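You operate a simulated robot arm through the tools that you are given. There is no shell and no other tool. Be economical: measure what you need, move in short steps, check, and stop when the job is done.

You are at the controls of a simulated two-armed robot. One attempt, no reset.

JOB
Put the cardboard tube on top of the purple cone on the top of the front cross table. Then take the sponge dabber on the top of the front cross table and put it away on the top of the middle wall-side table. Then fetch the glue stick from the top of the front cross table and stand it on the top of the big grey block. Then fetch the wooden frame and set it on top of the papers on the top of the front cross table. Then screw the lid back on the jar on the top of the big grey block. Then open the left paint cupboard door, put the paper roll from the top of the big grey block on the upper shelf in the paint cupboard, then shut the door. Do these in the order given. Set down upright: sponge dabber, glue stick.

The check looks at the end state, three seconds after you hand in, the way a careful person would. Anything else that was tipped, shoved, dropped, spilled or broken makes it a failure. A push-on lid holds only when it is set on centred and level and pressed home; a screw cap is set on level and turned clockwise until tight.

ROBOT AND FRAMES
Two 7-joint arms with three-finger grippers on one trunk, on a base that drives. Base frame: it is fixed to the floor where the robot stands at the start and does not move with it; the origin is under the middle of the robot, x ahead of it, y to its left, z up. Units: m, degrees, N and s.
The left shoulder is at the start at [0.038, 0.154, 1.018], the right one opposite. With the tool pointing down near the work surface each hand reaches from about 0.24 to 0.64 m from the robot's upright axis, wherever it stands, measured 20 degrees to its own side. Places, roughly: cardboard tube (5x5x19 cm) [0.7, -0.1, 0.8]; cone (7x7x11 cm) [0.5, -0.4, 0.8]; glue stick [0.5, 0.25, 0.75]; jar [-4, 0.25, 0.75]; left paint cupboard door [-2.4, 2.4, 0.5]; paper roll (9x9x19 cm) [-3.8, 0.2, 0.9]; papers (21x15x3 cm) [0.6, 0.5, 0.8]; sponge dabber (4x4x6 cm) [0.5, 0, 0.8]; top of the big grey block [-4, 0.2, 0.8]; top of the middle wall-side table [-0.7, -1.2, 0.7]; upper shelf in the paint cupboard [-2.2, 2.6, 0.5]; wooden frame (13x10x5 cm) [1.3, 0.5, 0.8]. Payload 2.69 kg a hand.
The TCP of each hand is the grasp point between the finger pads, 0.029 m short of the fingertips. In the tool frame z runs along the fingers and y along their closing line. The gripper opens to 0.12 m. The gripper's body begins 0.078 m behind the TCP.
Orientation is that of the tool frame in the base frame, as a unit quaternion [x, y, z, w]. With the fingers straight down and closing along the base's y, the tool's x points along the base's -x, its y along +y and its z along -z.

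CONTROLS
- The arms move only by the tool play_rows. It takes "left_series", "right_series" or both (then of equal length, played together; a hand with none holds still); each is a list of rows, each a list of 7 numbers: the shift along the base's x, y, z in units of 40 mm (1.0 is 40 mm), then the turn, a rotation vector about the base's x, y, z in units of 5 degrees (1.0 is 5 degrees), then the opening, from 0 (shut) to 1 (fully open). In form: [[x, y, z, ax, ay, az, jaw], ...]. A call has 1 to 8 rows; each row shifts and turns the commanded pose from where the row before left it. A call with a number of a shift or a turn outside -1 to 1 is refused whole. A row lasts 0.2 s, in which the tool goes at most 0.05 m and 8.6 degrees; a call with a longer step from one row to the next is refused whole, and so is a gripper value outside its range. Where a pose cannot be reached the arm comes as near as it can. A force on the tool above 40 N (or 10 N above the force at the start of the call, whichever is more), or a blocked arm, ends the call early, and 0.2 s more pass. The fingers move at their own pace and stop on an object; they squeeze with about 36 N. The grip force told is the motor's: it shows also when the fingers shut on nothing. Time passes only in rows, and 0.2 s behind the last, so rows that do not move let the fingers close. It gives the time, the measured TCP pose, the force on the tool (base axes), the opening and the grip force at its end, in the units of the frame above (readings bear some noise), with the torque about the TCP (base axes, N m) and any sound that the robot's microphone picked up.
- Cameras (640 x 400 px; columns grow to the right, rows downward): "scene" is now at [0.1444, 0.0059, 1.2094]; the picture's right is [0.07, -1.00, 0.00], its down [-0.26, -0.02, -0.97] and it looks along [0.96, 0.07, -0.26] (base axes); focal length 214 px, centre (320, 200). "left" rides on the left gripper at [0.063, 0, -0.104] in its tool frame; the picture's right is [0.00, 1.00, 0.00], its down [-0.83, 0.00, -0.56] and it looks along [-0.56, 0.00, 0.83] (tool axes); focal length 275 px, centre (320, 200). "right" rides on the right gripper at [0.063, 0, -0.104] in its tool frame; the picture's right is [0.00, 1.00, 0.00], its down [-0.83, 0.00, -0.56] and it looks along [-0.56, 0.00, 0.83] (tool axes); focal length 275 px, centre (320, 200). There is no depth. A picture from a camera that has moved, and an enlarged one, comes with that camera's place and axes in the base frame and with its lens. The place of the scene camera against the robot may be out by one fixed shift of up to 0.018 m in any direction.
- get_image(camera): a new picture of that camera. The clock stands still meanwhile.
- lift_body(by): slides the trunk up (or, below 0, down) by that many m; the arms and the scene camera ride with it, the base frame stays. It gives what a move gives, with no picture.
- drive_base(legs): drives the robot by 1 to 6 legs, each [ahead, left, turn to the left] in m, m and degrees, along the robot's own axes; the way and the turn of a leg run together, so that a leg with both is an arc; at most 1.5 m and 180 degrees a leg. The arms and the cameras ride along, it lands a little off, and it stops where it bumps. It gives what a move gives.
- turn_head(pan, tilt): turns the head with the scene camera to pan (to the left, within 80 degrees either way) and tilt (down, from -29 to 69), counted from straight ahead of the robot. It gives what a move gives.
- zoom(camera, box): a new picture of the part [left, top, right, bottom] of that camera's present view, enlarged. The clock stands still meanwhile.
- hand_in(): hands the job in; it is judged then, once.

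Work in short steps. Places have to be worked out from the pictures, the camera data and where the tool is seen: move nearer, look again, correct. Check each grasp and each placing, and mend what went wrong. You have 196 turns and 176 pictures in all, those below and enlarged ones among them. Open the grippers and draw the arms clear of the work before you hand the job in, unless the task says otherwise; then end with one line.

The tools are called after "Emit:" as a command line: name --argument value ..., lists and objects as JSON in quotes. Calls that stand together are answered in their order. play_rows: Moves the arms, as the interface text tells. Its arguments: {"type":"object","properties":{"left_series":{"type":"array","items":{"type":"array","items":{"type":"number"}}},"right_series":{"type":"array","items":{"type":"array","items":{"type":"number"}}}},"required":[]} The other tools are called the same way: lift_body (by) slides the trunk up or down; drive_base (legs) drives the base; turn_head (pan, tilt) turns the head that bears the scene camera; get_image (camera) takes a picture; zoom (camera, box) takes an enlarged picture of a part of a camera's view; hand_in () hands the job in.

At the start:

```text
time_s: 0.0
left_position: [0.3702, 0.1668, 1.1387]
left_orientation: [0.0, 1.0, 0.0, 0.0]
left_wrist_force: [-1.2, 0.4, 0.3]
left_moment: [-0.02, -0.02, 0.02]
left_width: 0.1201
left_gripper_force: 0.0
right_position: [0.3231, -0.118, 1.1574]
right_orientation: [0.0, 1.0, 0.001, 0.0]
right_wrist_force: [0.2, -0.1, 0.7]
right_moment: [0.04, 0.01, 0.01]
right_width: 0.1199
right_gripper_force: 0.0
trunk travel left (down, up): [-0.384, 0.054]
robot x, y, heading: [-0.0034, -0.0022, 0.1]
head pan, tilt: [4.0, 15.2]
```

scene: 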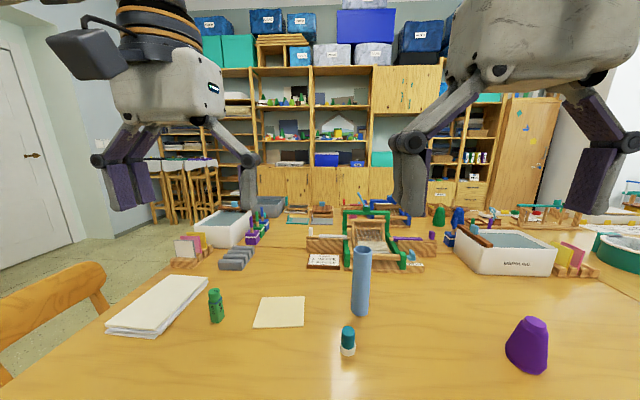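
right: 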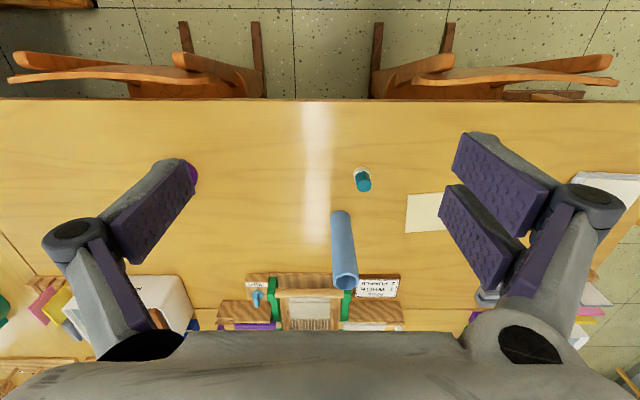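
left: 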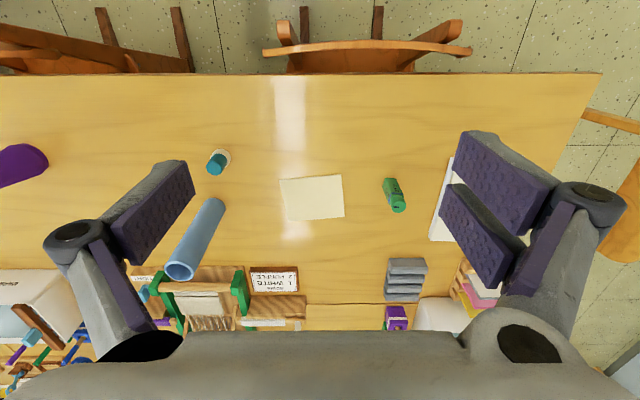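

First I look at what stands between the robot and the table.

Emit:
turn_head --pan 0 --tilt 60

Emit:
get_image --camera "scene"

```text
time_s: 1.1
left_position: [0.3703, 0.1666, 1.1381]
left_orientation: [-0.001, 1.0, 0.0, 0.0]
left_wrist_force: [0.2, -0.4, 0.2]
left_moment: [-0.03, 0.03, -0.01]
left_width: 0.1199
left_gripper_force: 0.0
right_position: [0.3211, -0.1179, 1.156]
right_orientation: [0.0, 1.0, 0.0, 0.0]
right_wrist_force: [-0.6, -0.1, 0.0]
right_moment: [0.01, 0.02, 0.01]
right_width: 0.1199
right_gripper_force: 0.0
trunk travel left (down, up): [-0.384, 0.054]
robot x, y, heading: [0.0027, -0.004, -0.2]
head pan, tilt: [0.0, 60.0]
```

```text
172 pictures are left
camera scene: at [0.1179, -0.0007, 1.1434], right [0.0, -1.0, 0.0], down [-0.87, 0.0, -0.5], along [0.5, 0.0, -0.87], focal length 214 px, centre (320, 200)
```

scene: 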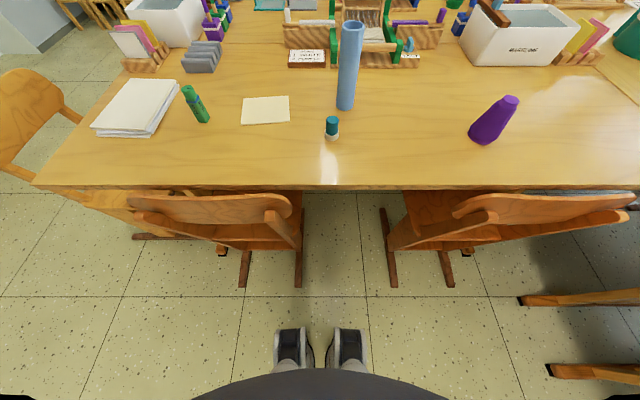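

Table edge is at x≈0.4, tube base near (0.69,-0.075), cone near (0.555,-0.45). I pitch the right hand forward while coming toward the tube.

Emit:
play_rows --right_series '[[0.6, 0, -0.6, 0, -1, 0, 1], [0.6, 0, -0.6, 0, -1, 0, 1], [0.6, 0, -0.6, 0, -1, 0, 1], [0.6, 0, -0.6, 0, -1, 0, 1], [0.6, 0.1, -0.6, 0, -1, 0, 1], [0.6, 0.1, -0.6, 0, -1, 0, 1], [0.6, 0.1, -0.6, 0, -1, 0, 1], [0.6, 0.1, -0.6, 0, -1, 0, 1]]'

Emit:
turn_head --pan -10 --tilt 40

Emit:
get_image --camera "right"

Emit:
get_image --camera "scene"

```text
time_s: 2.9
left_position: [0.3703, 0.1677, 1.1381]
left_orientation: [0.0, 1.0, 0.0, 0.0]
left_wrist_force: [0.9, 0.4, 0.4]
left_moment: [0.01, -0.02, 0.03]
left_width: 0.1199
left_gripper_force: 0.0
right_position: [0.5153, -0.1028, 0.9643]
right_orientation: [-0.001, 0.94, 0.0, 0.342]
right_wrist_force: [-0.2, -0.1, 0.4]
right_moment: [0.02, 0.04, -0.02]
right_width: 0.1198
right_gripper_force: 0.0
trunk travel left (down, up): [-0.384, 0.054]
robot x, y, heading: [0.002, 0.0002, 0.1]
head pan, tilt: [0.0, 60.0]
```

```text
time_s: 3.8
left_position: [0.3714, 0.1655, 1.1386]
left_orientation: [0.0, 1.0, 0.0, 0.0]
left_wrist_force: [0.0, 0.1, 0.1]
left_moment: [-0.01, -0.02, -0.03]
left_width: 0.1201
left_gripper_force: 0.1
right_position: [0.5148, -0.1027, 0.9644]
right_orientation: [0.0, 0.94, 0.0, 0.342]
right_wrist_force: [-0.8, 0.5, -0.5]
right_moment: [0.01, 0.01, -0.02]
right_width: 0.1198
right_gripper_force: 0.0
trunk travel left (down, up): [-0.384, 0.054]
robot x, y, heading: [0.0035, -0.0003, 0.1]
head pan, tilt: [-10.0, 40.0]
```

```text
171 pictures are left
camera right: at [0.3996, -0.102, 1.0033], right [0.0, 1.0, 0.0], down [0.28, 0.0, 0.96], along [0.96, 0.0, -0.28], focal length 275 px, centre (320, 200)
```

right: 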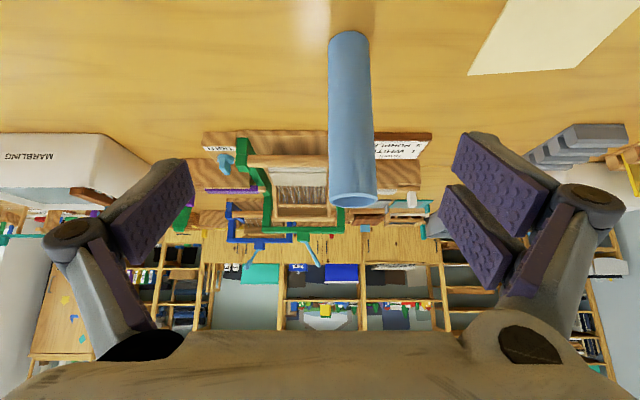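

```text
170 pictures are left
camera scene: at [0.135, -0.0154, 1.17], right [-0.17, -0.98, 0.0], down [-0.63, 0.11, -0.77], along [0.75, -0.13, -0.64], focal length 214 px, centre (320, 200)
```

scene: 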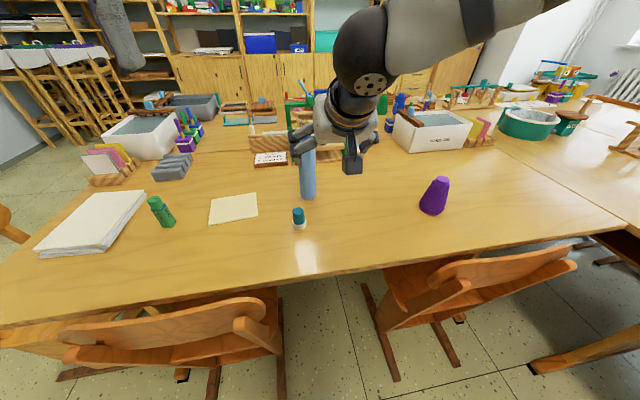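

Combining views, the table top is at z≈0.727 and the tube axis near (0.68,-0.067). I pitch further to ~70° and bring the hand round the tube at z≈0.85.

Emit:
play_rows --right_series '[[0.2, 0.3, -0.6, 0, -1, 0, 1], [0.3, 0.3, -0.6, 0, -1, 0, 1], [0.5, 0.3, -0.6, 0, -1, 0, 1], [0.5, 0, -0.6, 0, -1, 0, 1], [0.6, 0, -0.3, 0, -1, 0, 1], [0.6, 0, -0.15, 0, -1, 0, 1]]'

Emit:
get_image --camera "right"

Emit:
get_image --camera "scene"

```text
time_s: 5.2
left_position: [0.371, 0.1668, 1.1379]
left_orientation: [0.0, 1.0, 0.0, 0.0]
left_wrist_force: [0.6, -0.8, 0.0]
left_moment: [0.0, -0.02, 0.0]
left_width: 0.1197
left_gripper_force: 0.1
right_position: [0.6232, -0.0663, 0.8513]
right_orientation: [0.0, 0.819, 0.0, 0.574]
right_wrist_force: [-0.1, 0.3, 0.1]
right_moment: [0.03, 0.02, 0.04]
right_width: 0.1202
right_gripper_force: 0.1
trunk travel left (down, up): [-0.384, 0.054]
robot x, y, heading: [0.0027, 0.002, 0.1]
head pan, tilt: [-10.0, 40.0]
```

```text
169 pictures are left
camera right: at [0.5042, -0.0658, 0.8269], right [0.0, 1.0, 0.0], down [-0.24, 0.0, 0.97], along [0.97, 0.0, 0.24], focal length 275 px, centre (320, 200)
```

right: 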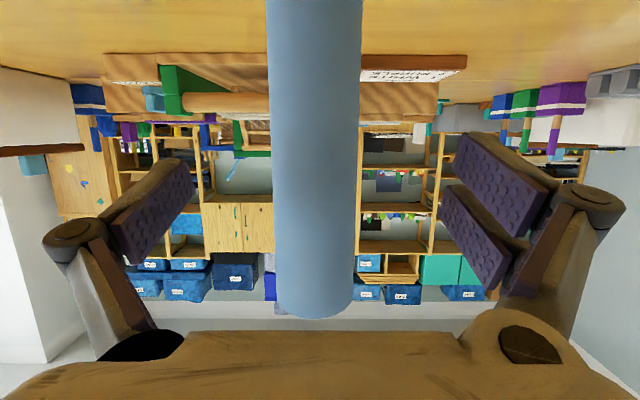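

```text
168 pictures are left
camera scene: at [0.1353, -0.0155, 1.17], right [-0.17, -0.98, 0.0], down [-0.63, 0.11, -0.77], along [0.75, -0.13, -0.64], focal length 214 px, centre (320, 200)
```

scene: 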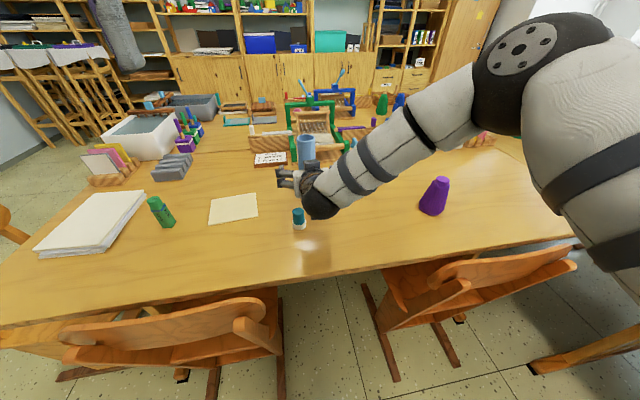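

The tube is centred between the fingers, axis about 0.042 m ahead. I advance and close.

Emit:
play_rows --right_series '[[0.55, 0, 0, 0, 0, 0, 1], [0.5, 0, 0, 0, 0, 0, 1], [0, 0, 0, 0, 0, 0, 0.2], [0, 0, 0, 0, 0, 0, 0.2], [0, 0, 0, 0, 0, 0, 0.2]]'

Emit:
get_image --camera "right"

```text
time_s: 6.3
left_position: [0.3703, 0.1672, 1.1375]
left_orientation: [-0.001, 1.0, 0.0, -0.001]
left_wrist_force: [-0.5, -0.1, -0.6]
left_moment: [0.0, 0.0, 0.02]
left_width: 0.1199
left_gripper_force: 0.0
right_position: [0.6638, -0.0657, 0.8512]
right_orientation: [0.0, 0.819, 0.0, 0.573]
right_wrist_force: [0.5, 0.3, 0.3]
right_moment: [-0.03, -0.06, -0.05]
right_width: 0.0449
right_gripper_force: 36.4
trunk travel left (down, up): [-0.384, 0.054]
robot x, y, heading: [0.0012, -0.0011, 0.1]
head pan, tilt: [-10.0, 40.0]
```

```text
167 pictures are left
camera right: at [0.5458, -0.0656, 0.8267], right [0.0, 1.0, 0.0], down [-0.24, 0.0, 0.97], along [0.97, 0.0, 0.24], focal length 275 px, centre (320, 200)
```

right: 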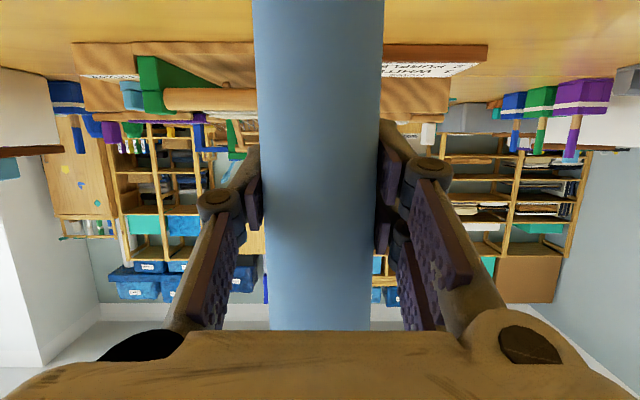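

Tube held (width 0.045). Lift straight up.

Emit:
play_rows --right_series '[[0, 0, 0.7, 0, 0, 0, 0.2], [0, 0, 1, 0, 0, 0, 0.2], [0, 0, 1, 0, 0, 0, 0.2], [-0.3, -0.5, 0.8, 0, 0, 0, 0.2], [-0.5, -0.9, 0.4, 0, 0, 0, 0.2], [-0.5, -1, 0, 0, 0, -0.5, 0.2], [-0.5, -1, 0, 0, 0, -0.5, 0.2], [-0.5, -1, 0, 0, 0, -0.5, 0.2]]'

Emit:
get_image --camera "scene"

```text
time_s: 8.2
left_position: [0.3691, 0.1655, 1.1387]
left_orientation: [0.0, 1.0, -0.001, 0.002]
left_wrist_force: [-0.5, -0.8, -0.3]
left_moment: [0.02, -0.01, -0.01]
left_width: 0.12
left_gripper_force: 0.1
right_position: [0.5712, -0.2433, 1.0069]
right_orientation: [0.054, 0.818, -0.037, 0.572]
right_wrist_force: [0.0, -1.2, -0.2]
right_moment: [0.01, -0.03, 0.02]
right_width: 0.0447
right_gripper_force: 36.0
trunk travel left (down, up): [-0.384, 0.054]
robot x, y, heading: [0.001, -0.0011, -0.1]
head pan, tilt: [-10.0, 40.0]
```

```text
166 pictures are left
camera scene: at [0.1346, -0.0161, 1.1701], right [-0.17, -0.98, 0.0], down [-0.63, 0.11, -0.77], along [0.75, -0.13, -0.64], focal length 214 px, centre (320, 200)
```

scene: 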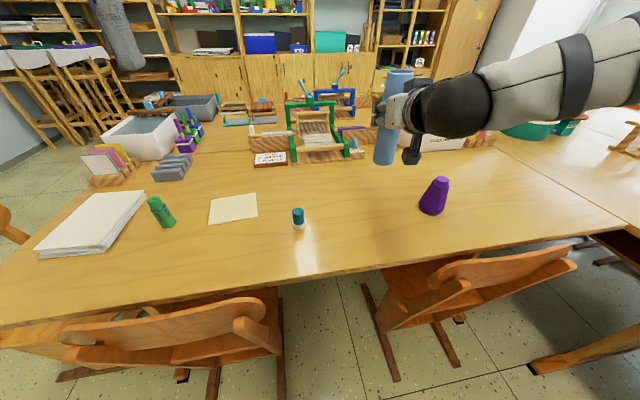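

I zoom on the cone and the held tube for accurate measurements.

Emit:
zoom --camera "scene" --box '[340, 50, 500, 250]'

```text
2.00 times, centred on (420, 150) of scene
camera zoom: at [0.1346, -0.0161, 1.1701], right [-0.17, -0.98, 0.0], down [-0.63, 0.11, -0.77], along [0.75, -0.13, -0.64], focal length 429 px, centre (120, 300)
```

zoom: 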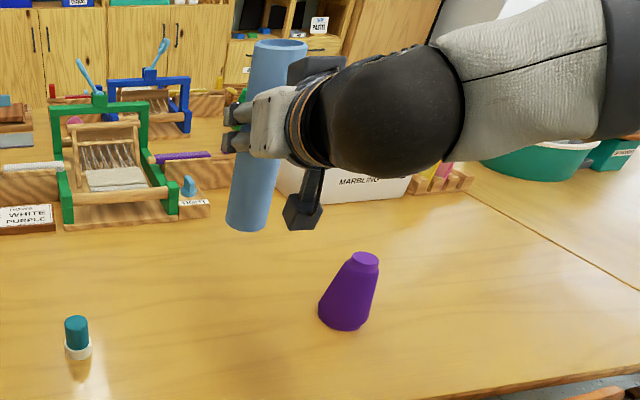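

The scene-camera estimates disagree by 1–2 cm, so I turn the left hand to the right for a second view of cone and tube.

Emit:
play_rows --left_series '[[0, -0.2, 0, 0, 0, -1, 1], [0, -0.2, 0, 0, 0, -1, 1], [0, -0.2, 0, 0, 0, -1, 1], [0, -0.2, 0, 0, 0, -1, 1], [0, -0.2, 0, 0, 0, -1, 1], [0, -0.2, 0, 0, 0, -1, 1], [0, -0.2, 0, 0, 0, -1, 1], [0, -0.2, 0, 0, 0, -1, 1]]'

Emit:
get_image --camera "left"

```text
time_s: 9.9
left_position: [0.3715, 0.1024, 1.1386]
left_orientation: [0.342, 0.94, 0.0, 0.0]
left_wrist_force: [-0.9, -0.9, 0.2]
left_moment: [0.0, 0.02, -0.05]
left_width: 0.1201
left_gripper_force: 0.1
right_position: [0.5721, -0.2421, 1.007]
right_orientation: [0.053, 0.817, -0.037, 0.572]
right_wrist_force: [0.3, 0.0, -0.4]
right_moment: [0.04, 0.01, 0.03]
right_width: 0.0446
right_gripper_force: 35.6
trunk travel left (down, up): [-0.384, 0.054]
robot x, y, heading: [-0.0046, 0.0016, 0.1]
head pan, tilt: [-10.0, 40.0]
```

```text
164 pictures are left
camera left: at [0.3231, 0.144, 1.2432], right [0.65, 0.76, 0.0], down [0.63, -0.54, 0.56], along [0.42, -0.36, -0.83], focal length 275 px, centre (320, 200)
```

left: 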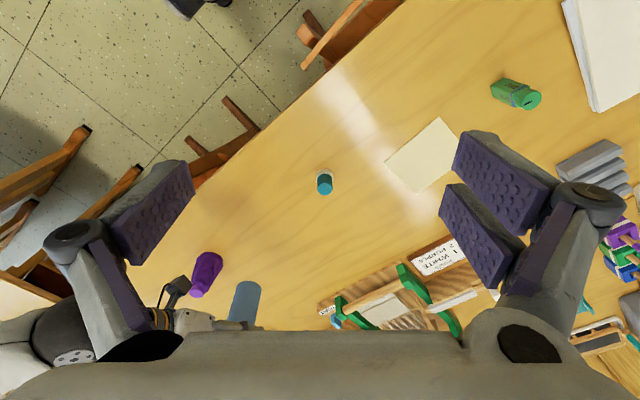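

Zoom on the cone and tube in this view.

Emit:
zoom --camera "left" --box '[160, 230, 288, 310]'

```text
5.00 times, centred on (224, 270) of left
camera zoom: at [0.3231, 0.144, 1.2432], right [0.65, 0.76, 0.0], down [0.63, -0.54, 0.56], along [0.42, -0.36, -0.83], focal length 1376 px, centre (800, -150)
```

zoom: 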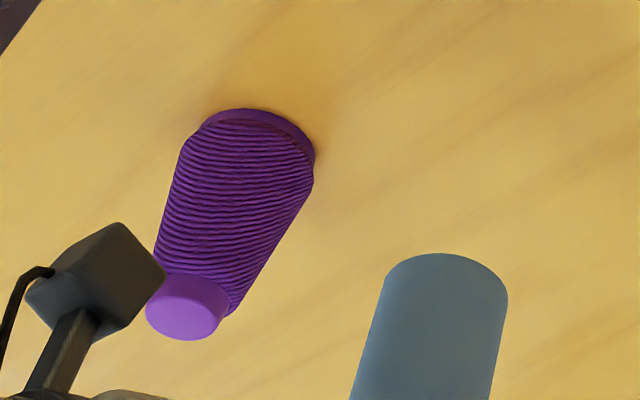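

Calibrating with the held tube, the cone axis is about (0.545,-0.421). I move the tube above it at the same height, then check from both cameras.

Emit:
play_rows --right_series '[[-0.16, -1, 0, 0, 0, -0.5, 0.2], [-0.16, -1, 0, 0, 0, -0.5, 0.2], [-0.16, -1, 0, 0, 0, -0.5, 0.2], [-0.16, -1, 0, 0, 0, -0.5, 0.2], [-0.04, -0.45, 0, 0, 0, 0, 0.2]]'

Emit:
zoom --camera "left" --box '[120, 220, 280, 320]'

Emit:
zoom --camera "scene" --box '[340, 100, 500, 250]'

```text
time_s: 11.2
left_position: [0.3709, 0.1037, 1.1387]
left_orientation: [0.342, 0.94, 0.0, 0.001]
left_wrist_force: [-0.5, 0.0, 0.1]
left_moment: [0.04, -0.01, 0.01]
left_width: 0.1201
left_gripper_force: 0.0
right_position: [0.5466, -0.4215, 1.0073]
right_orientation: [0.125, 0.81, -0.087, 0.566]
right_wrist_force: [0.0, 0.6, 0.2]
right_moment: [-0.01, 0.02, 0.0]
right_width: 0.0448
right_gripper_force: 35.9
trunk travel left (down, up): [-0.384, 0.054]
robot x, y, heading: [0.0042, -0.0013, 0.1]
head pan, tilt: [-10.0, 40.0]
```

```text
4.00 times, centred on (200, 270) of left
camera zoom: at [0.323, 0.1442, 1.2432], right [0.65, 0.76, 0.0], down [0.63, -0.54, 0.56], along [0.42, -0.36, -0.83], focal length 1101 px, centre (800, -80)
```

zoom: 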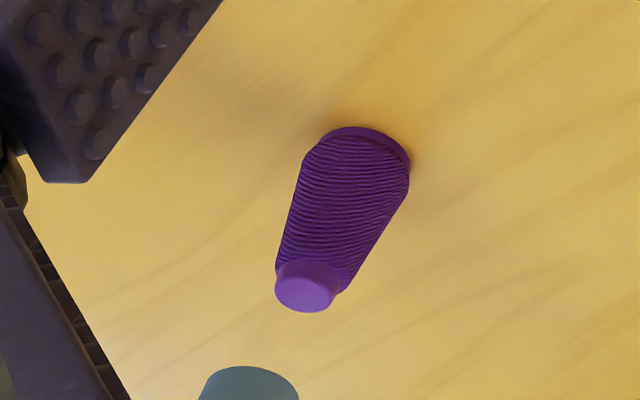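

```text
2.67 times, centred on (420, 175) of scene
camera zoom: at [0.135, -0.0156, 1.1701], right [-0.17, -0.98, 0.0], down [-0.63, 0.11, -0.77], along [0.75, -0.13, -0.64], focal length 572 px, centre (53, 267)
```

zoom: 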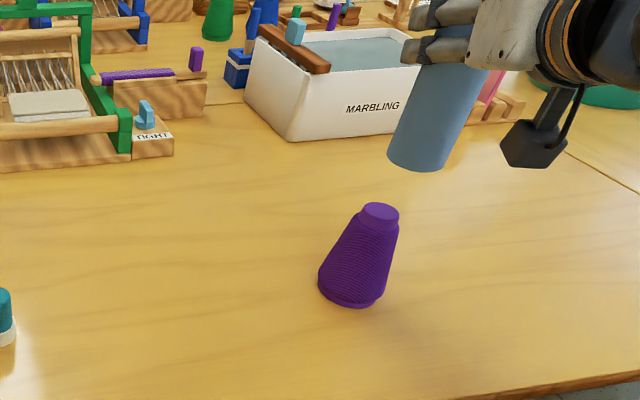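

Zoom closer on the tube and cone to judge tilt and offset.

Emit:
zoom --camera "scene" --box '[400, 60, 512, 220]'

Emit:
get_image --camera "left"

```text
2.50 times, centred on (456, 140) of scene
camera zoom: at [0.135, -0.0156, 1.1701], right [-0.17, -0.98, 0.0], down [-0.63, 0.11, -0.77], along [0.75, -0.13, -0.64], focal length 536 px, centre (-20, 350)
```

zoom: 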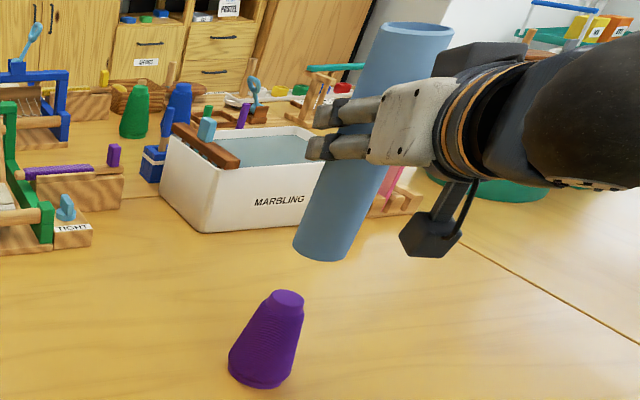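

```text
159 pictures are left
camera left: at [0.323, 0.1442, 1.2432], right [0.65, 0.76, 0.0], down [0.63, -0.54, 0.56], along [0.42, -0.36, -0.83], focal length 275 px, centre (320, 200)
```

left: 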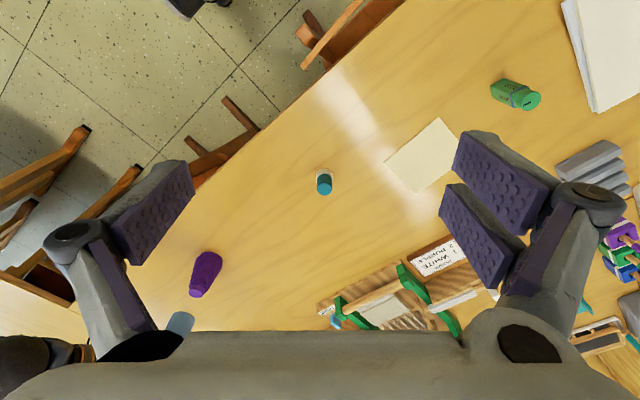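

The tube seems about 1 cm off in both axes: target axis ≈(0.536,-0.411). I correct and lower 4 cm, then check.

Emit:
play_rows --right_series '[[-0.25, 0.28, 0, 0, 0, 0, 0.2], [0, 0, -0.5, 0, 0, 0, 0.2], [0, 0, -0.5, 0, 0, 0, 0.2]]'

Emit:
zoom --camera "left" --box '[120, 220, 280, 320]'

Emit:
zoom --camera "scene" --box '[400, 120, 500, 220]'

```text
time_s: 11.9
left_position: [0.3706, 0.1022, 1.1383]
left_orientation: [0.342, 0.94, -0.001, 0.0]
left_wrist_force: [-0.9, -0.7, 0.1]
left_moment: [0.04, -0.01, 0.0]
left_width: 0.12
left_gripper_force: 0.0
right_position: [0.5359, -0.4097, 0.9655]
right_orientation: [0.124, 0.81, -0.087, 0.567]
right_wrist_force: [0.0, 0.1, -0.7]
right_moment: [-0.01, -0.01, 0.0]
right_width: 0.0449
right_gripper_force: 36.1
trunk travel left (down, up): [-0.384, 0.054]
robot x, y, heading: [0.0004, -0.001, 0.0]
head pan, tilt: [-10.0, 40.0]
```

```text
4.00 times, centred on (200, 270) of left
camera zoom: at [0.3231, 0.1443, 1.2431], right [0.65, 0.76, 0.0], down [0.63, -0.54, 0.56], along [0.42, -0.36, -0.83], focal length 1101 px, centre (800, -80)
```

zoom: 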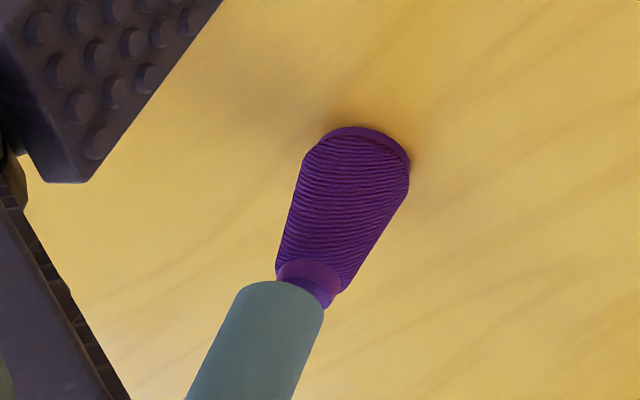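

```text
4.00 times, centred on (450, 170) of scene
camera zoom: at [0.1351, -0.0155, 1.1701], right [-0.17, -0.98, 0.0], down [-0.63, 0.11, -0.77], along [0.75, -0.13, -0.64], focal length 858 px, centre (-200, 320)
```

zoom: 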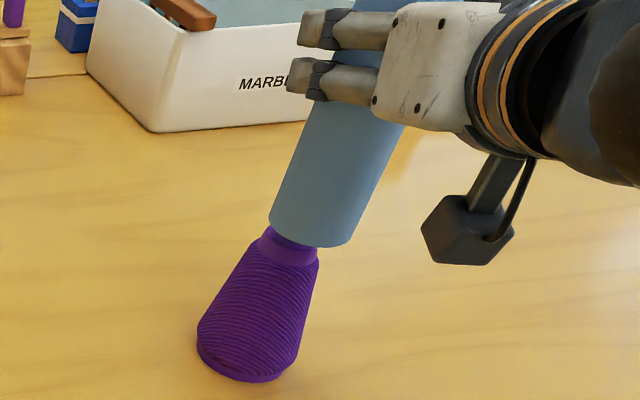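

Extending the cone's axis line, the tube bottom still needs ~1 cm in +y. Correct and look again.

Emit:
play_rows --right_series '[[-0.02, 0.25, 0, 0, 0, 0, 0.2], [0, 0, 0, 0, 0, 0, 0.2]]'

Emit:
zoom --camera "left" --box '[120, 220, 280, 320]'

Emit:
zoom --camera "scene" --box '[400, 120, 500, 220]'

```text
time_s: 12.6
left_position: [0.3703, 0.1027, 1.138]
left_orientation: [0.342, 0.94, 0.0, -0.001]
left_wrist_force: [0.5, -0.3, -0.6]
left_moment: [0.01, -0.02, 0.01]
left_width: 0.12
left_gripper_force: 0.1
right_position: [0.5352, -0.3989, 0.9662]
right_orientation: [0.125, 0.809, -0.087, 0.567]
right_wrist_force: [0.7, 0.2, -0.1]
right_moment: [0.0, -0.03, 0.01]
right_width: 0.0447
right_gripper_force: 35.6
trunk travel left (down, up): [-0.384, 0.054]
robot x, y, heading: [-0.0004, 0.0002, -0.2]
head pan, tilt: [-10.0, 40.0]
```

```text
4.00 times, centred on (200, 270) of left
camera zoom: at [0.323, 0.1443, 1.2432], right [0.65, 0.76, 0.0], down [0.63, -0.54, 0.56], along [0.42, -0.36, -0.83], focal length 1101 px, centre (800, -80)
```

zoom: 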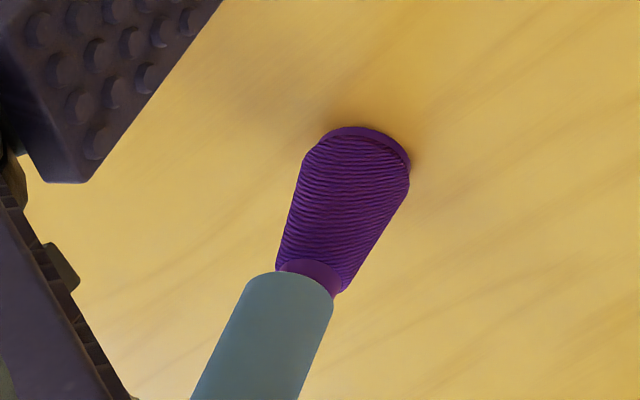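

```text
4.00 times, centred on (450, 170) of scene
camera zoom: at [0.135, -0.0156, 1.1701], right [-0.17, -0.98, 0.0], down [-0.63, 0.11, -0.77], along [0.75, -0.13, -0.64], focal length 858 px, centre (-200, 320)
```

zoom: 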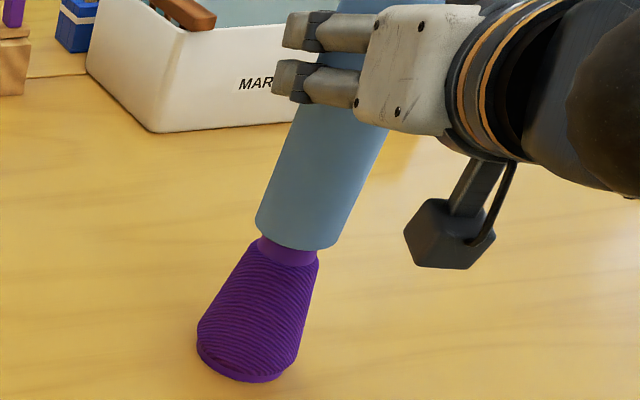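

I redo the geometry with bearing-perpendiculars: the tube should go about (+0.014,-0.014). Move and recheck.

Emit:
play_rows --right_series '[[0.34, -0.34, 0, 0, 0, 0, 0.2], [0, 0, 0, 0, 0, 0, 0.2]]'

Emit:
zoom --camera "left" --box '[120, 220, 280, 320]'

Emit:
zoom --camera "scene" --box '[400, 120, 500, 220]'

```text
time_s: 13.2
left_position: [0.3704, 0.1029, 1.1378]
left_orientation: [0.342, 0.94, 0.0, 0.0]
left_wrist_force: [0.1, 0.2, 0.3]
left_moment: [0.03, 0.01, 0.02]
left_width: 0.1197
left_gripper_force: 0.0
right_position: [0.5474, -0.4135, 0.9668]
right_orientation: [0.125, 0.809, -0.087, 0.567]
right_wrist_force: [0.1, 0.0, 0.6]
right_moment: [0.01, -0.02, 0.0]
right_width: 0.0449
right_gripper_force: 35.7
trunk travel left (down, up): [-0.384, 0.054]
robot x, y, heading: [0.0013, 0.0007, 0.1]
head pan, tilt: [-10.0, 40.0]
```

```text
4.00 times, centred on (200, 270) of left
camera zoom: at [0.3229, 0.1445, 1.2432], right [0.65, 0.76, 0.0], down [0.63, -0.54, 0.56], along [0.42, -0.36, -0.83], focal length 1101 px, centre (800, -80)
```

zoom: 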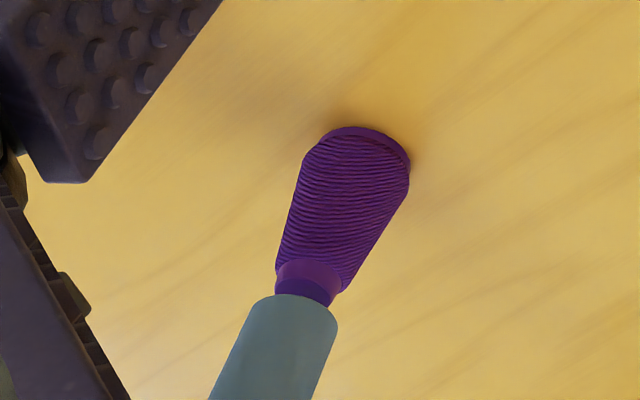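

```text
4.00 times, centred on (450, 170) of scene
camera zoom: at [0.1349, -0.0154, 1.1701], right [-0.17, -0.98, 0.0], down [-0.63, 0.11, -0.77], along [0.75, -0.13, -0.64], focal length 858 px, centre (-200, 320)
```

zoom: 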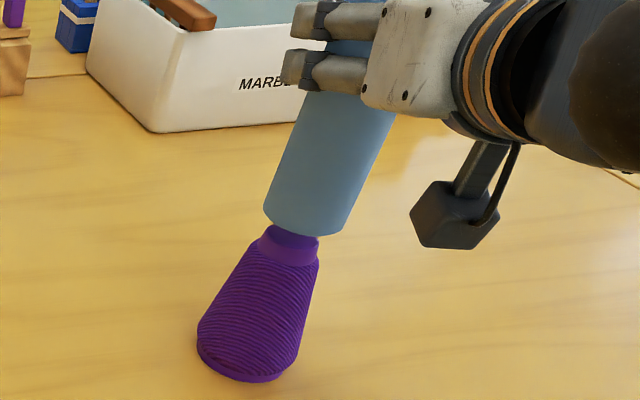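

Nearly aligned; gap ≈ 23 mm. I nudge slightly, lower 14 mm and look again.

Emit:
play_rows --right_series '[[-0.03, 0.1, 0, 0, 0, 0, 0.2], [0, 0, -0.35, 0, 0, 0, 0.2]]'

Emit:
zoom --camera "left" --box '[160, 245, 240, 295]'

Emit:
zoom --camera "scene" --box '[405, 145, 485, 205]'

```text
time_s: 13.8
left_position: [0.371, 0.103, 1.1386]
left_orientation: [0.342, 0.94, 0.0, 0.0]
left_wrist_force: [-0.1, 0.2, -1.3]
left_moment: [-0.03, 0.01, 0.02]
left_width: 0.1199
left_gripper_force: 0.0
right_position: [0.5473, -0.4094, 0.9517]
right_orientation: [0.124, 0.809, -0.087, 0.568]
right_wrist_force: [1.3, -0.6, -0.6]
right_moment: [-0.02, 0.02, 0.01]
right_width: 0.0446
right_gripper_force: 35.6
trunk travel left (down, up): [-0.384, 0.054]
robot x, y, heading: [0.002, -0.0014, 0.0]
head pan, tilt: [-10.0, 40.0]
```

```text
8.00 times, centred on (200, 270) of left
camera zoom: at [0.3231, 0.1442, 1.2431], right [0.65, 0.76, 0.0], down [0.63, -0.54, 0.56], along [0.42, -0.36, -0.83], focal length 2202 px, centre (1280, -360)
```

zoom: 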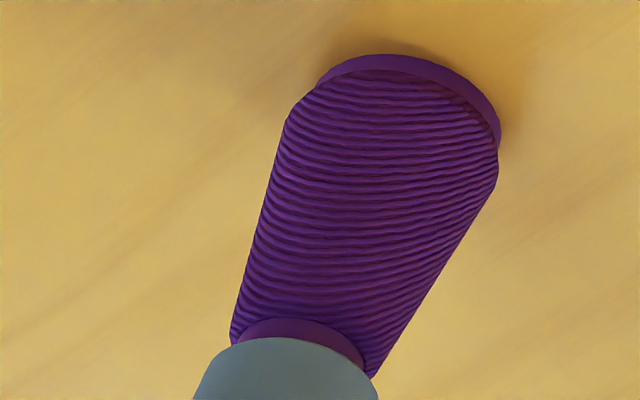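

```text
6.67 times, centred on (445, 175) of scene
camera zoom: at [0.1351, -0.0156, 1.1701], right [-0.17, -0.98, 0.0], down [-0.63, 0.11, -0.77], along [0.75, -0.13, -0.64], focal length 1430 px, centre (-513, 367)
```

zoom: 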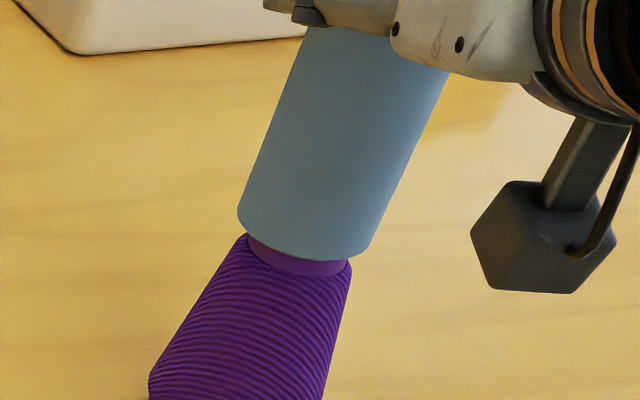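

Alignment looks within ~2 mm. Tiny nudge back, then lower slowly until contact.

Emit:
play_rows --right_series '[[0.02, -0.05, -0.1, 0, 0, 0, 0.2], [0, 0, -0.15, 0, 0, 0, 0.2], [0, 0, -0.15, 0, 0, 0, 0.2], [0, 0, -0.15, 0, 0, 0, 0.2]]'

Emit:
zoom --camera "left" --box '[150, 240, 246, 300]'

Emit:
zoom --camera "scene" --box '[405, 145, 485, 205]'

```text
time_s: 14.8
left_position: [0.3682, 0.104, 1.1388]
left_orientation: [0.342, 0.94, -0.001, 0.002]
left_wrist_force: [0.1, -0.1, -0.6]
left_moment: [0.0, -0.02, 0.0]
left_width: 0.12
left_gripper_force: 0.1
right_position: [0.5481, -0.4093, 0.9365]
right_orientation: [0.123, 0.806, -0.088, 0.572]
right_wrist_force: [-3.1, 0.5, 24.0]
right_moment: [0.2, 0.48, 0.22]
right_width: 0.0444
right_gripper_force: 35.5
trunk travel left (down, up): [-0.384, 0.054]
robot x, y, heading: [0.001, 0.0006, 0.1]
head pan, tilt: [-10.0, 40.0]
```

```text
6.67 times, centred on (198, 270) of left
camera zoom: at [0.3204, 0.1456, 1.2445], right [0.65, 0.76, 0.0], down [0.63, -0.54, 0.56], along [0.43, -0.36, -0.83], focal length 1835 px, centre (1133, -267)
```

zoom: 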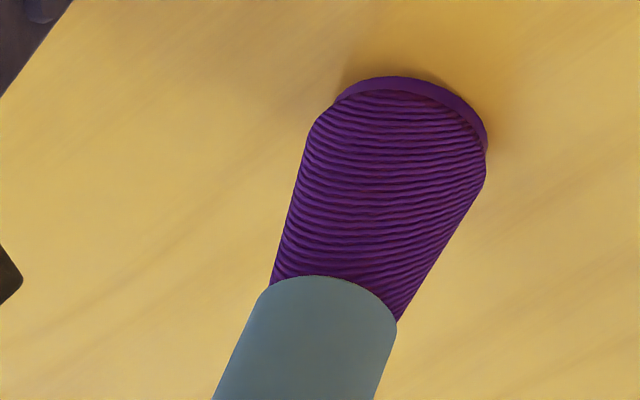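

```text
6.67 times, centred on (445, 175) of scene
camera zoom: at [0.1327, -0.0143, 1.1708], right [-0.17, -0.98, 0.0], down [-0.63, 0.11, -0.77], along [0.76, -0.13, -0.64], focal length 1430 px, centre (-513, 367)
```

zoom: 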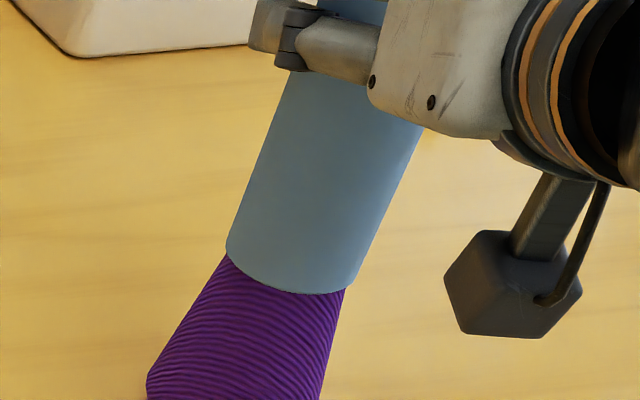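

The tube has swallowed the cone's neck and rests on the ribbed part (24 N). I ease off, open slowly and look.

Emit:
play_rows --right_series '[[0, 0, 0.07, 0, 0, 0, 0.2], [0, 0, 0, 0, 0, 0, 0.5], [0, 0, 0, 0, 0, 0, 0.6], [0, 0, 0, 0, 0, 0, 0.7]]'

Emit:
zoom --camera "scene" --box '[400, 60, 512, 220]'

Emit:
get_image --camera "left"

```text
time_s: 15.8
left_position: [0.3723, 0.1027, 1.138]
left_orientation: [0.343, 0.939, -0.001, 0.0]
left_wrist_force: [0.1, -0.4, -0.1]
left_moment: [-0.01, 0.02, 0.01]
left_width: 0.1202
left_gripper_force: 0.1
right_position: [0.5477, -0.4114, 0.9338]
right_orientation: [0.124, 0.81, -0.087, 0.567]
right_wrist_force: [0.6, -0.1, 1.2]
right_moment: [0.02, 0.01, -0.03]
right_width: 0.0843
right_gripper_force: 0.0
trunk travel left (down, up): [-0.384, 0.054]
robot x, y, heading: [-0.0015, 0.0001, 0.1]
head pan, tilt: [-10.0, 40.0]
```

```text
2.50 times, centred on (456, 140) of scene
camera zoom: at [0.1349, -0.0154, 1.1701], right [-0.17, -0.98, 0.0], down [-0.63, 0.11, -0.77], along [0.75, -0.13, -0.64], focal length 536 px, centre (-20, 350)
```

zoom: 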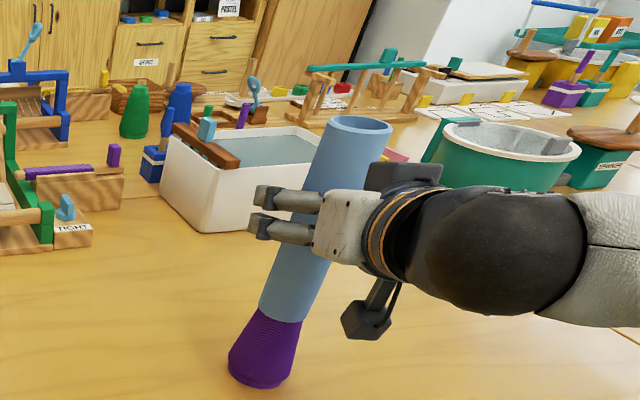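

```text
147 pictures are left
camera left: at [0.323, 0.1444, 1.2432], right [0.65, 0.76, 0.0], down [0.63, -0.54, 0.56], along [0.42, -0.36, -0.83], focal length 275 px, centre (320, 200)
```

left: 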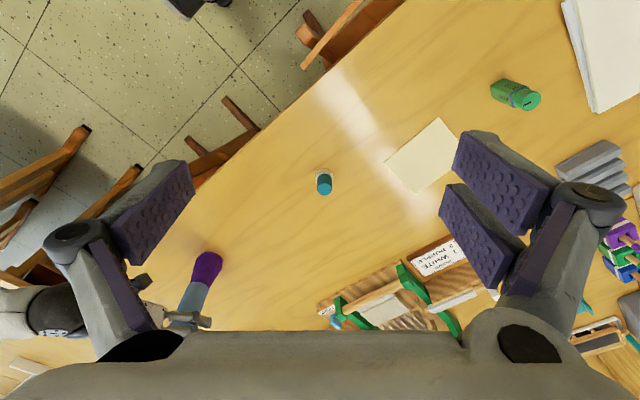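

The tube stands straight on the cone. Back the hand out along its fingers, then up.

Emit:
play_rows --right_series '[[0, 0, 0, 0, 0, 0, 0.95], [0, 0, 0, 0, 0, 0, 0.95], [-0.45, 0.14, 0.17, 0, 0, 0, 0.95], [-0.9, 0.28, 0.34, 0, 0, 0, 0.95], [-0.9, 0.28, 0.34, 0, 0, 0, 0.95], [-0.9, 0.28, 0.34, 0, 0, 0, 0.95], [-0.2, 0.28, 0.9, 0, 0, 0, 0.95], [-0.2, 0.28, 0.9, 0, 0, 0, 0.95]]'

Emit:
get_image --camera "scene"

```text
time_s: 17.6
left_position: [0.3706, 0.1035, 1.139]
left_orientation: [0.342, 0.94, -0.001, 0.001]
left_wrist_force: [-0.2, 0.4, 0.5]
left_moment: [-0.03, -0.02, -0.03]
left_width: 0.12
left_gripper_force: 0.0
right_position: [0.422, -0.3569, 1.0568]
right_orientation: [0.124, 0.81, -0.087, 0.567]
right_wrist_force: [0.4, 0.6, 0.8]
right_moment: [0.01, -0.03, -0.01]
right_width: 0.1141
right_gripper_force: 0.1
right hand out of reach, approached as far as the arm can: row 6
trunk travel left (down, up): [-0.384, 0.054]
robot x, y, heading: [0.0044, 0.0011, 0.1]
head pan, tilt: [-10.0, 40.0]
```

```text
146 pictures are left
camera scene: at [0.1349, -0.0152, 1.1701], right [-0.17, -0.98, 0.0], down [-0.63, 0.11, -0.77], along [0.75, -0.13, -0.64], focal length 214 px, centre (320, 200)
```

scene: 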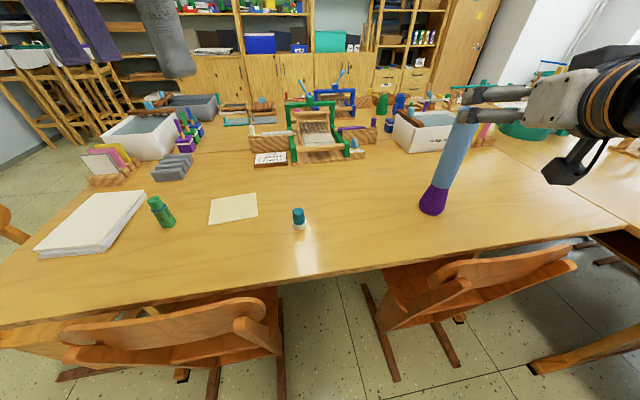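

Tube is placed. Now dabber near (0.532,-0.02), glue near (0.60,0.317). I swing the left hand back to face forward over the glue and the right hand toward the dabber.

Emit:
play_rows --left_series '[[0.3, 0.7, 0, 0, 0, 1, 1], [0.3, 0.7, 0, 0, 0, 1, 1], [0.3, 0.7, 0, 0, 0, 1, 1], [0.3, 0.7, 0, 0, 0, 1, 1], [0.3, 0.7, 0, 0, 0, 1, 1], [0.3, 0.7, 0, 0, 0, 1, 1], [0.3, 0.7, 0, 0, 0, 1, 1], [0.3, 0.7, 0, 0, 0, 1, 1]]' --right_series '[[0, 0.9, 0, 0, 0, 0.875, 1], [0, 0.9, 0, 0, 0, 0.875, 1], [0, 0.9, 0, 0, 0, 0.875, 1], [0, 0.9, 0, 0, 0, 0.875, 1], [0, 1, 0, 0, 1, 0, 1], [0, 1, 0, 0, 1, 0, 1], [0, 1, 0, 0, 1, 0, 1], [0, 1, 0, 0, 1, 0, 1]]'

Emit:
get_image --camera "right"

Emit:
get_image --camera "left"

```text
time_s: 19.4
left_position: [0.4667, 0.3276, 1.1373]
left_orientation: [0.0, 1.0, 0.0, 0.001]
left_wrist_force: [0.4, 0.4, 0.8]
left_moment: [-0.01, 0.04, -0.01]
left_width: 0.1198
left_gripper_force: 0.2
right_position: [0.4383, -0.0552, 1.0657]
right_orientation: [0.0, 0.907, 0.0, 0.422]
right_wrist_force: [-0.7, 1.4, 0.0]
right_moment: [-0.01, -0.01, -0.02]
right_width: 0.12
right_gripper_force: 0.0
right hand out of reach, approached as far as the arm can: row 1, 2, 3
trunk travel left (down, up): [-0.384, 0.054]
robot x, y, heading: [-0.0019, -0.0009, -0.3]
head pan, tilt: [-10.0, 40.0]
```

```text
145 pictures are left
camera right: at [0.3186, -0.0541, 1.0835], right [0.0, 1.0, 0.0], down [0.11, 0.0, 0.99], along [0.99, 0.0, -0.11], focal length 275 px, centre (320, 200)
```

right: 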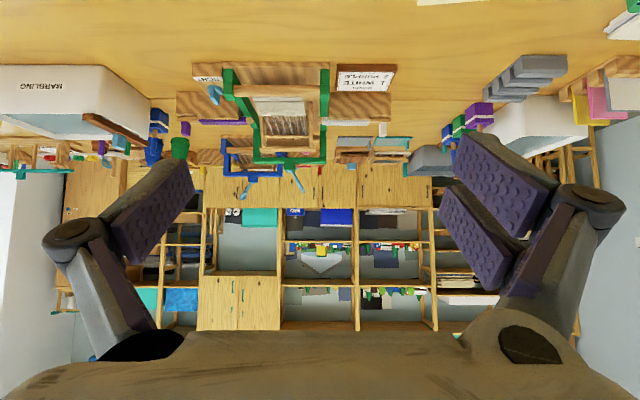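

```text
144 pictures are left
camera left: at [0.405, 0.329, 1.2424], right [0.0, 1.0, 0.0], down [0.83, 0.0, 0.56], along [0.56, 0.0, -0.83], focal length 275 px, centre (320, 200)
```

left: 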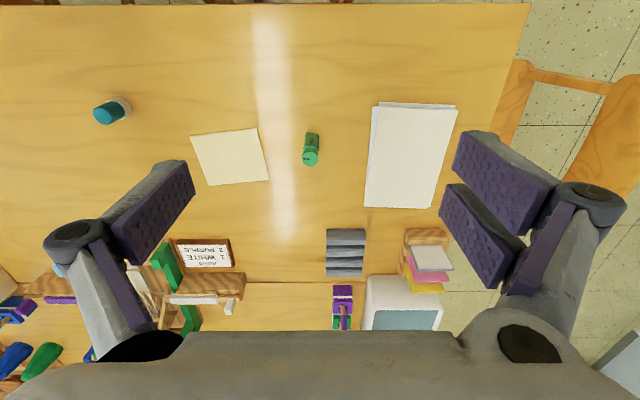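

Glue base (0.603,0.314), dabber base (0.537,-0.021). I bring both hands down toward them with mild forward pitch.

Emit:
play_rows --left_series '[[0.42, -0.06, -0.78, 0, -1, 0, 1], [0.42, -0.06, -0.78, 0, -1, 0, 1], [0.42, -0.06, -0.78, 0, -1, 0, 1], [0.42, -0.06, -0.78, 0, -1, 0, 1], [0.42, -0.06, -0.78, 0, -1, 0, 1], [0.42, -0.06, -0.78, 0, -1, 0, 1]]' --right_series '[[0.31, 0.15, -0.6, 0, 1, 0, 1], [0.31, 0.15, -0.6, 0, 1, 0, 1], [0.31, 0.15, -0.6, 0, 1, 0, 1], [0.31, 0.15, -0.6, 0, 1, 0, 1], [0.31, 0.15, -0.6, 0, 1, 0, 1], [0.31, 0.15, -0.6, 0, 1, 0, 1]]'

Emit:
get_image --camera "right"

Emit:
get_image --camera "left"

```text
time_s: 20.8
left_position: [0.5687, 0.312, 0.9505]
left_orientation: [-0.001, 0.966, 0.0, 0.259]
left_wrist_force: [0.2, 0.6, 0.0]
left_moment: [0.01, -0.04, 0.03]
left_width: 0.1199
left_gripper_force: 0.0
right_position: [0.5121, -0.0204, 0.9222]
right_orientation: [0.0, 0.985, 0.001, 0.173]
right_wrist_force: [-0.4, 0.0, -0.4]
right_moment: [-0.03, 0.03, 0.0]
right_width: 0.1201
right_gripper_force: 0.1
trunk travel left (down, up): [-0.384, 0.054]
robot x, y, heading: [-0.0009, -0.0021, -0.0]
head pan, tilt: [-10.0, 40.0]
```

```text
143 pictures are left
camera right: at [0.4181, -0.0196, 0.9971], right [-0.01, 1.0, 0.0], down [0.59, 0.0, 0.81], along [0.81, 0.0, -0.59], focal length 275 px, centre (320, 200)
```

right: 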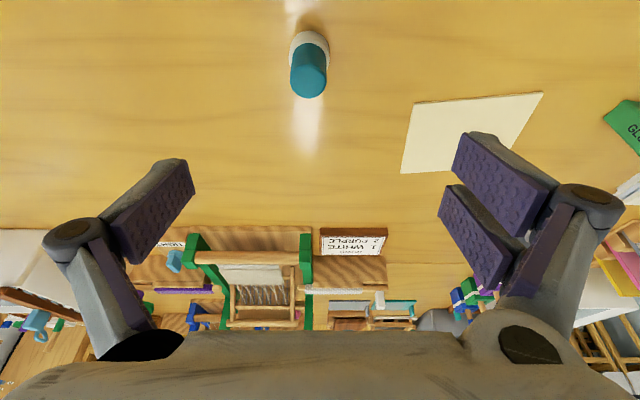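

```text
142 pictures are left
camera left: at [0.4615, 0.3136, 1.0098], right [0.0, 1.0, 0.0], down [0.44, 0.0, 0.9], along [0.9, 0.0, -0.44], focal length 275 px, centre (320, 200)
```

left: 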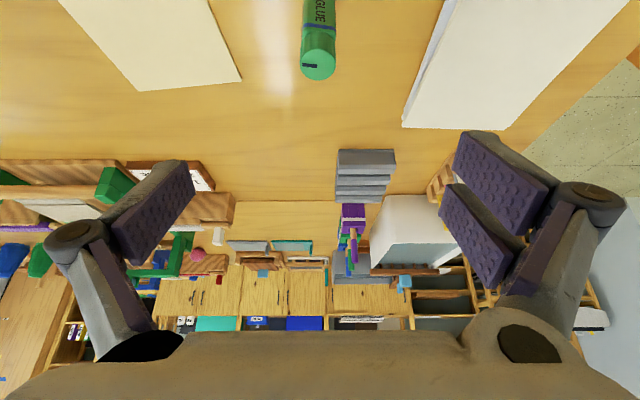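

Positions agree (table z≈0.745). Descend both hands around the objects.

Emit:
play_rows --left_series '[[0.21, 0, -1, 0, 0, 0, 1], [0.21, 0, -1, 0, 0, 0, 1], [0.21, 0, -1, 0, 0, 0, 1], [0.21, 0, -0.9, 0, 0, 0, 1]]' --right_series '[[0.13, -0.05, -0.82, 0, 0, 0, 1], [0.13, -0.05, -0.82, 0, 0, 0, 1], [0.13, -0.05, -0.82, 0, 0, 0, 1], [0.13, -0.05, -0.82, 0, 0, 0, 1]]'

Emit:
get_image --camera "right"

Emit:
get_image --camera "left"

```text
time_s: 21.8
left_position: [0.6011, 0.3113, 0.7958]
left_orientation: [0.001, 0.966, 0.0, 0.259]
left_wrist_force: [0.4, 0.3, -0.3]
left_moment: [0.0, 0.01, 0.0]
left_width: 0.1198
left_gripper_force: 0.0
right_position: [0.5317, -0.0281, 0.7895]
right_orientation: [-0.001, 0.985, 0.0, 0.174]
right_wrist_force: [-0.3, -0.1, 0.1]
right_moment: [0.02, 0.0, 0.01]
right_width: 0.1202
right_gripper_force: 0.1
trunk travel left (down, up): [-0.384, 0.054]
robot x, y, heading: [-0.0, 0.0005, -0.2]
head pan, tilt: [-10.0, 40.0]
```

```text
141 pictures are left
camera right: at [0.4376, -0.0277, 0.8651], right [0.0, 1.0, 0.0], down [0.59, 0.0, 0.81], along [0.81, 0.0, -0.59], focal length 275 px, centre (320, 200)
```

right: 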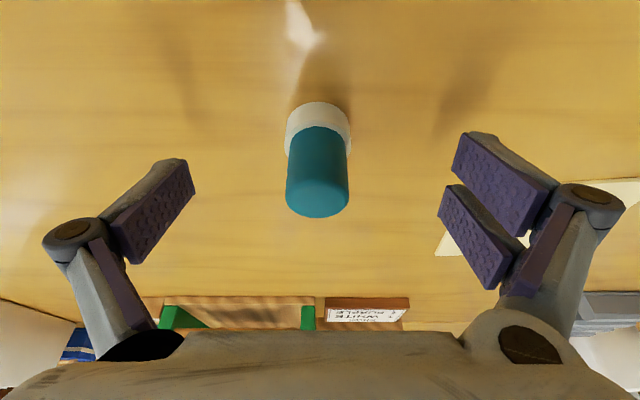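

```text
140 pictures are left
camera left: at [0.4951, 0.3134, 0.8554], right [0.0, 1.0, 0.0], down [0.44, 0.0, 0.9], along [0.9, 0.0, -0.44], focal length 275 px, centre (320, 200)
```

left: 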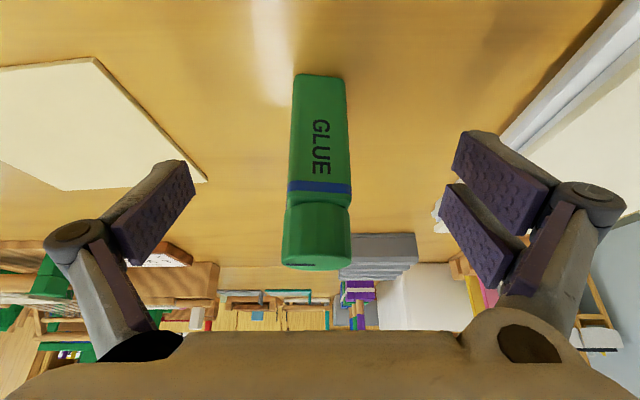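

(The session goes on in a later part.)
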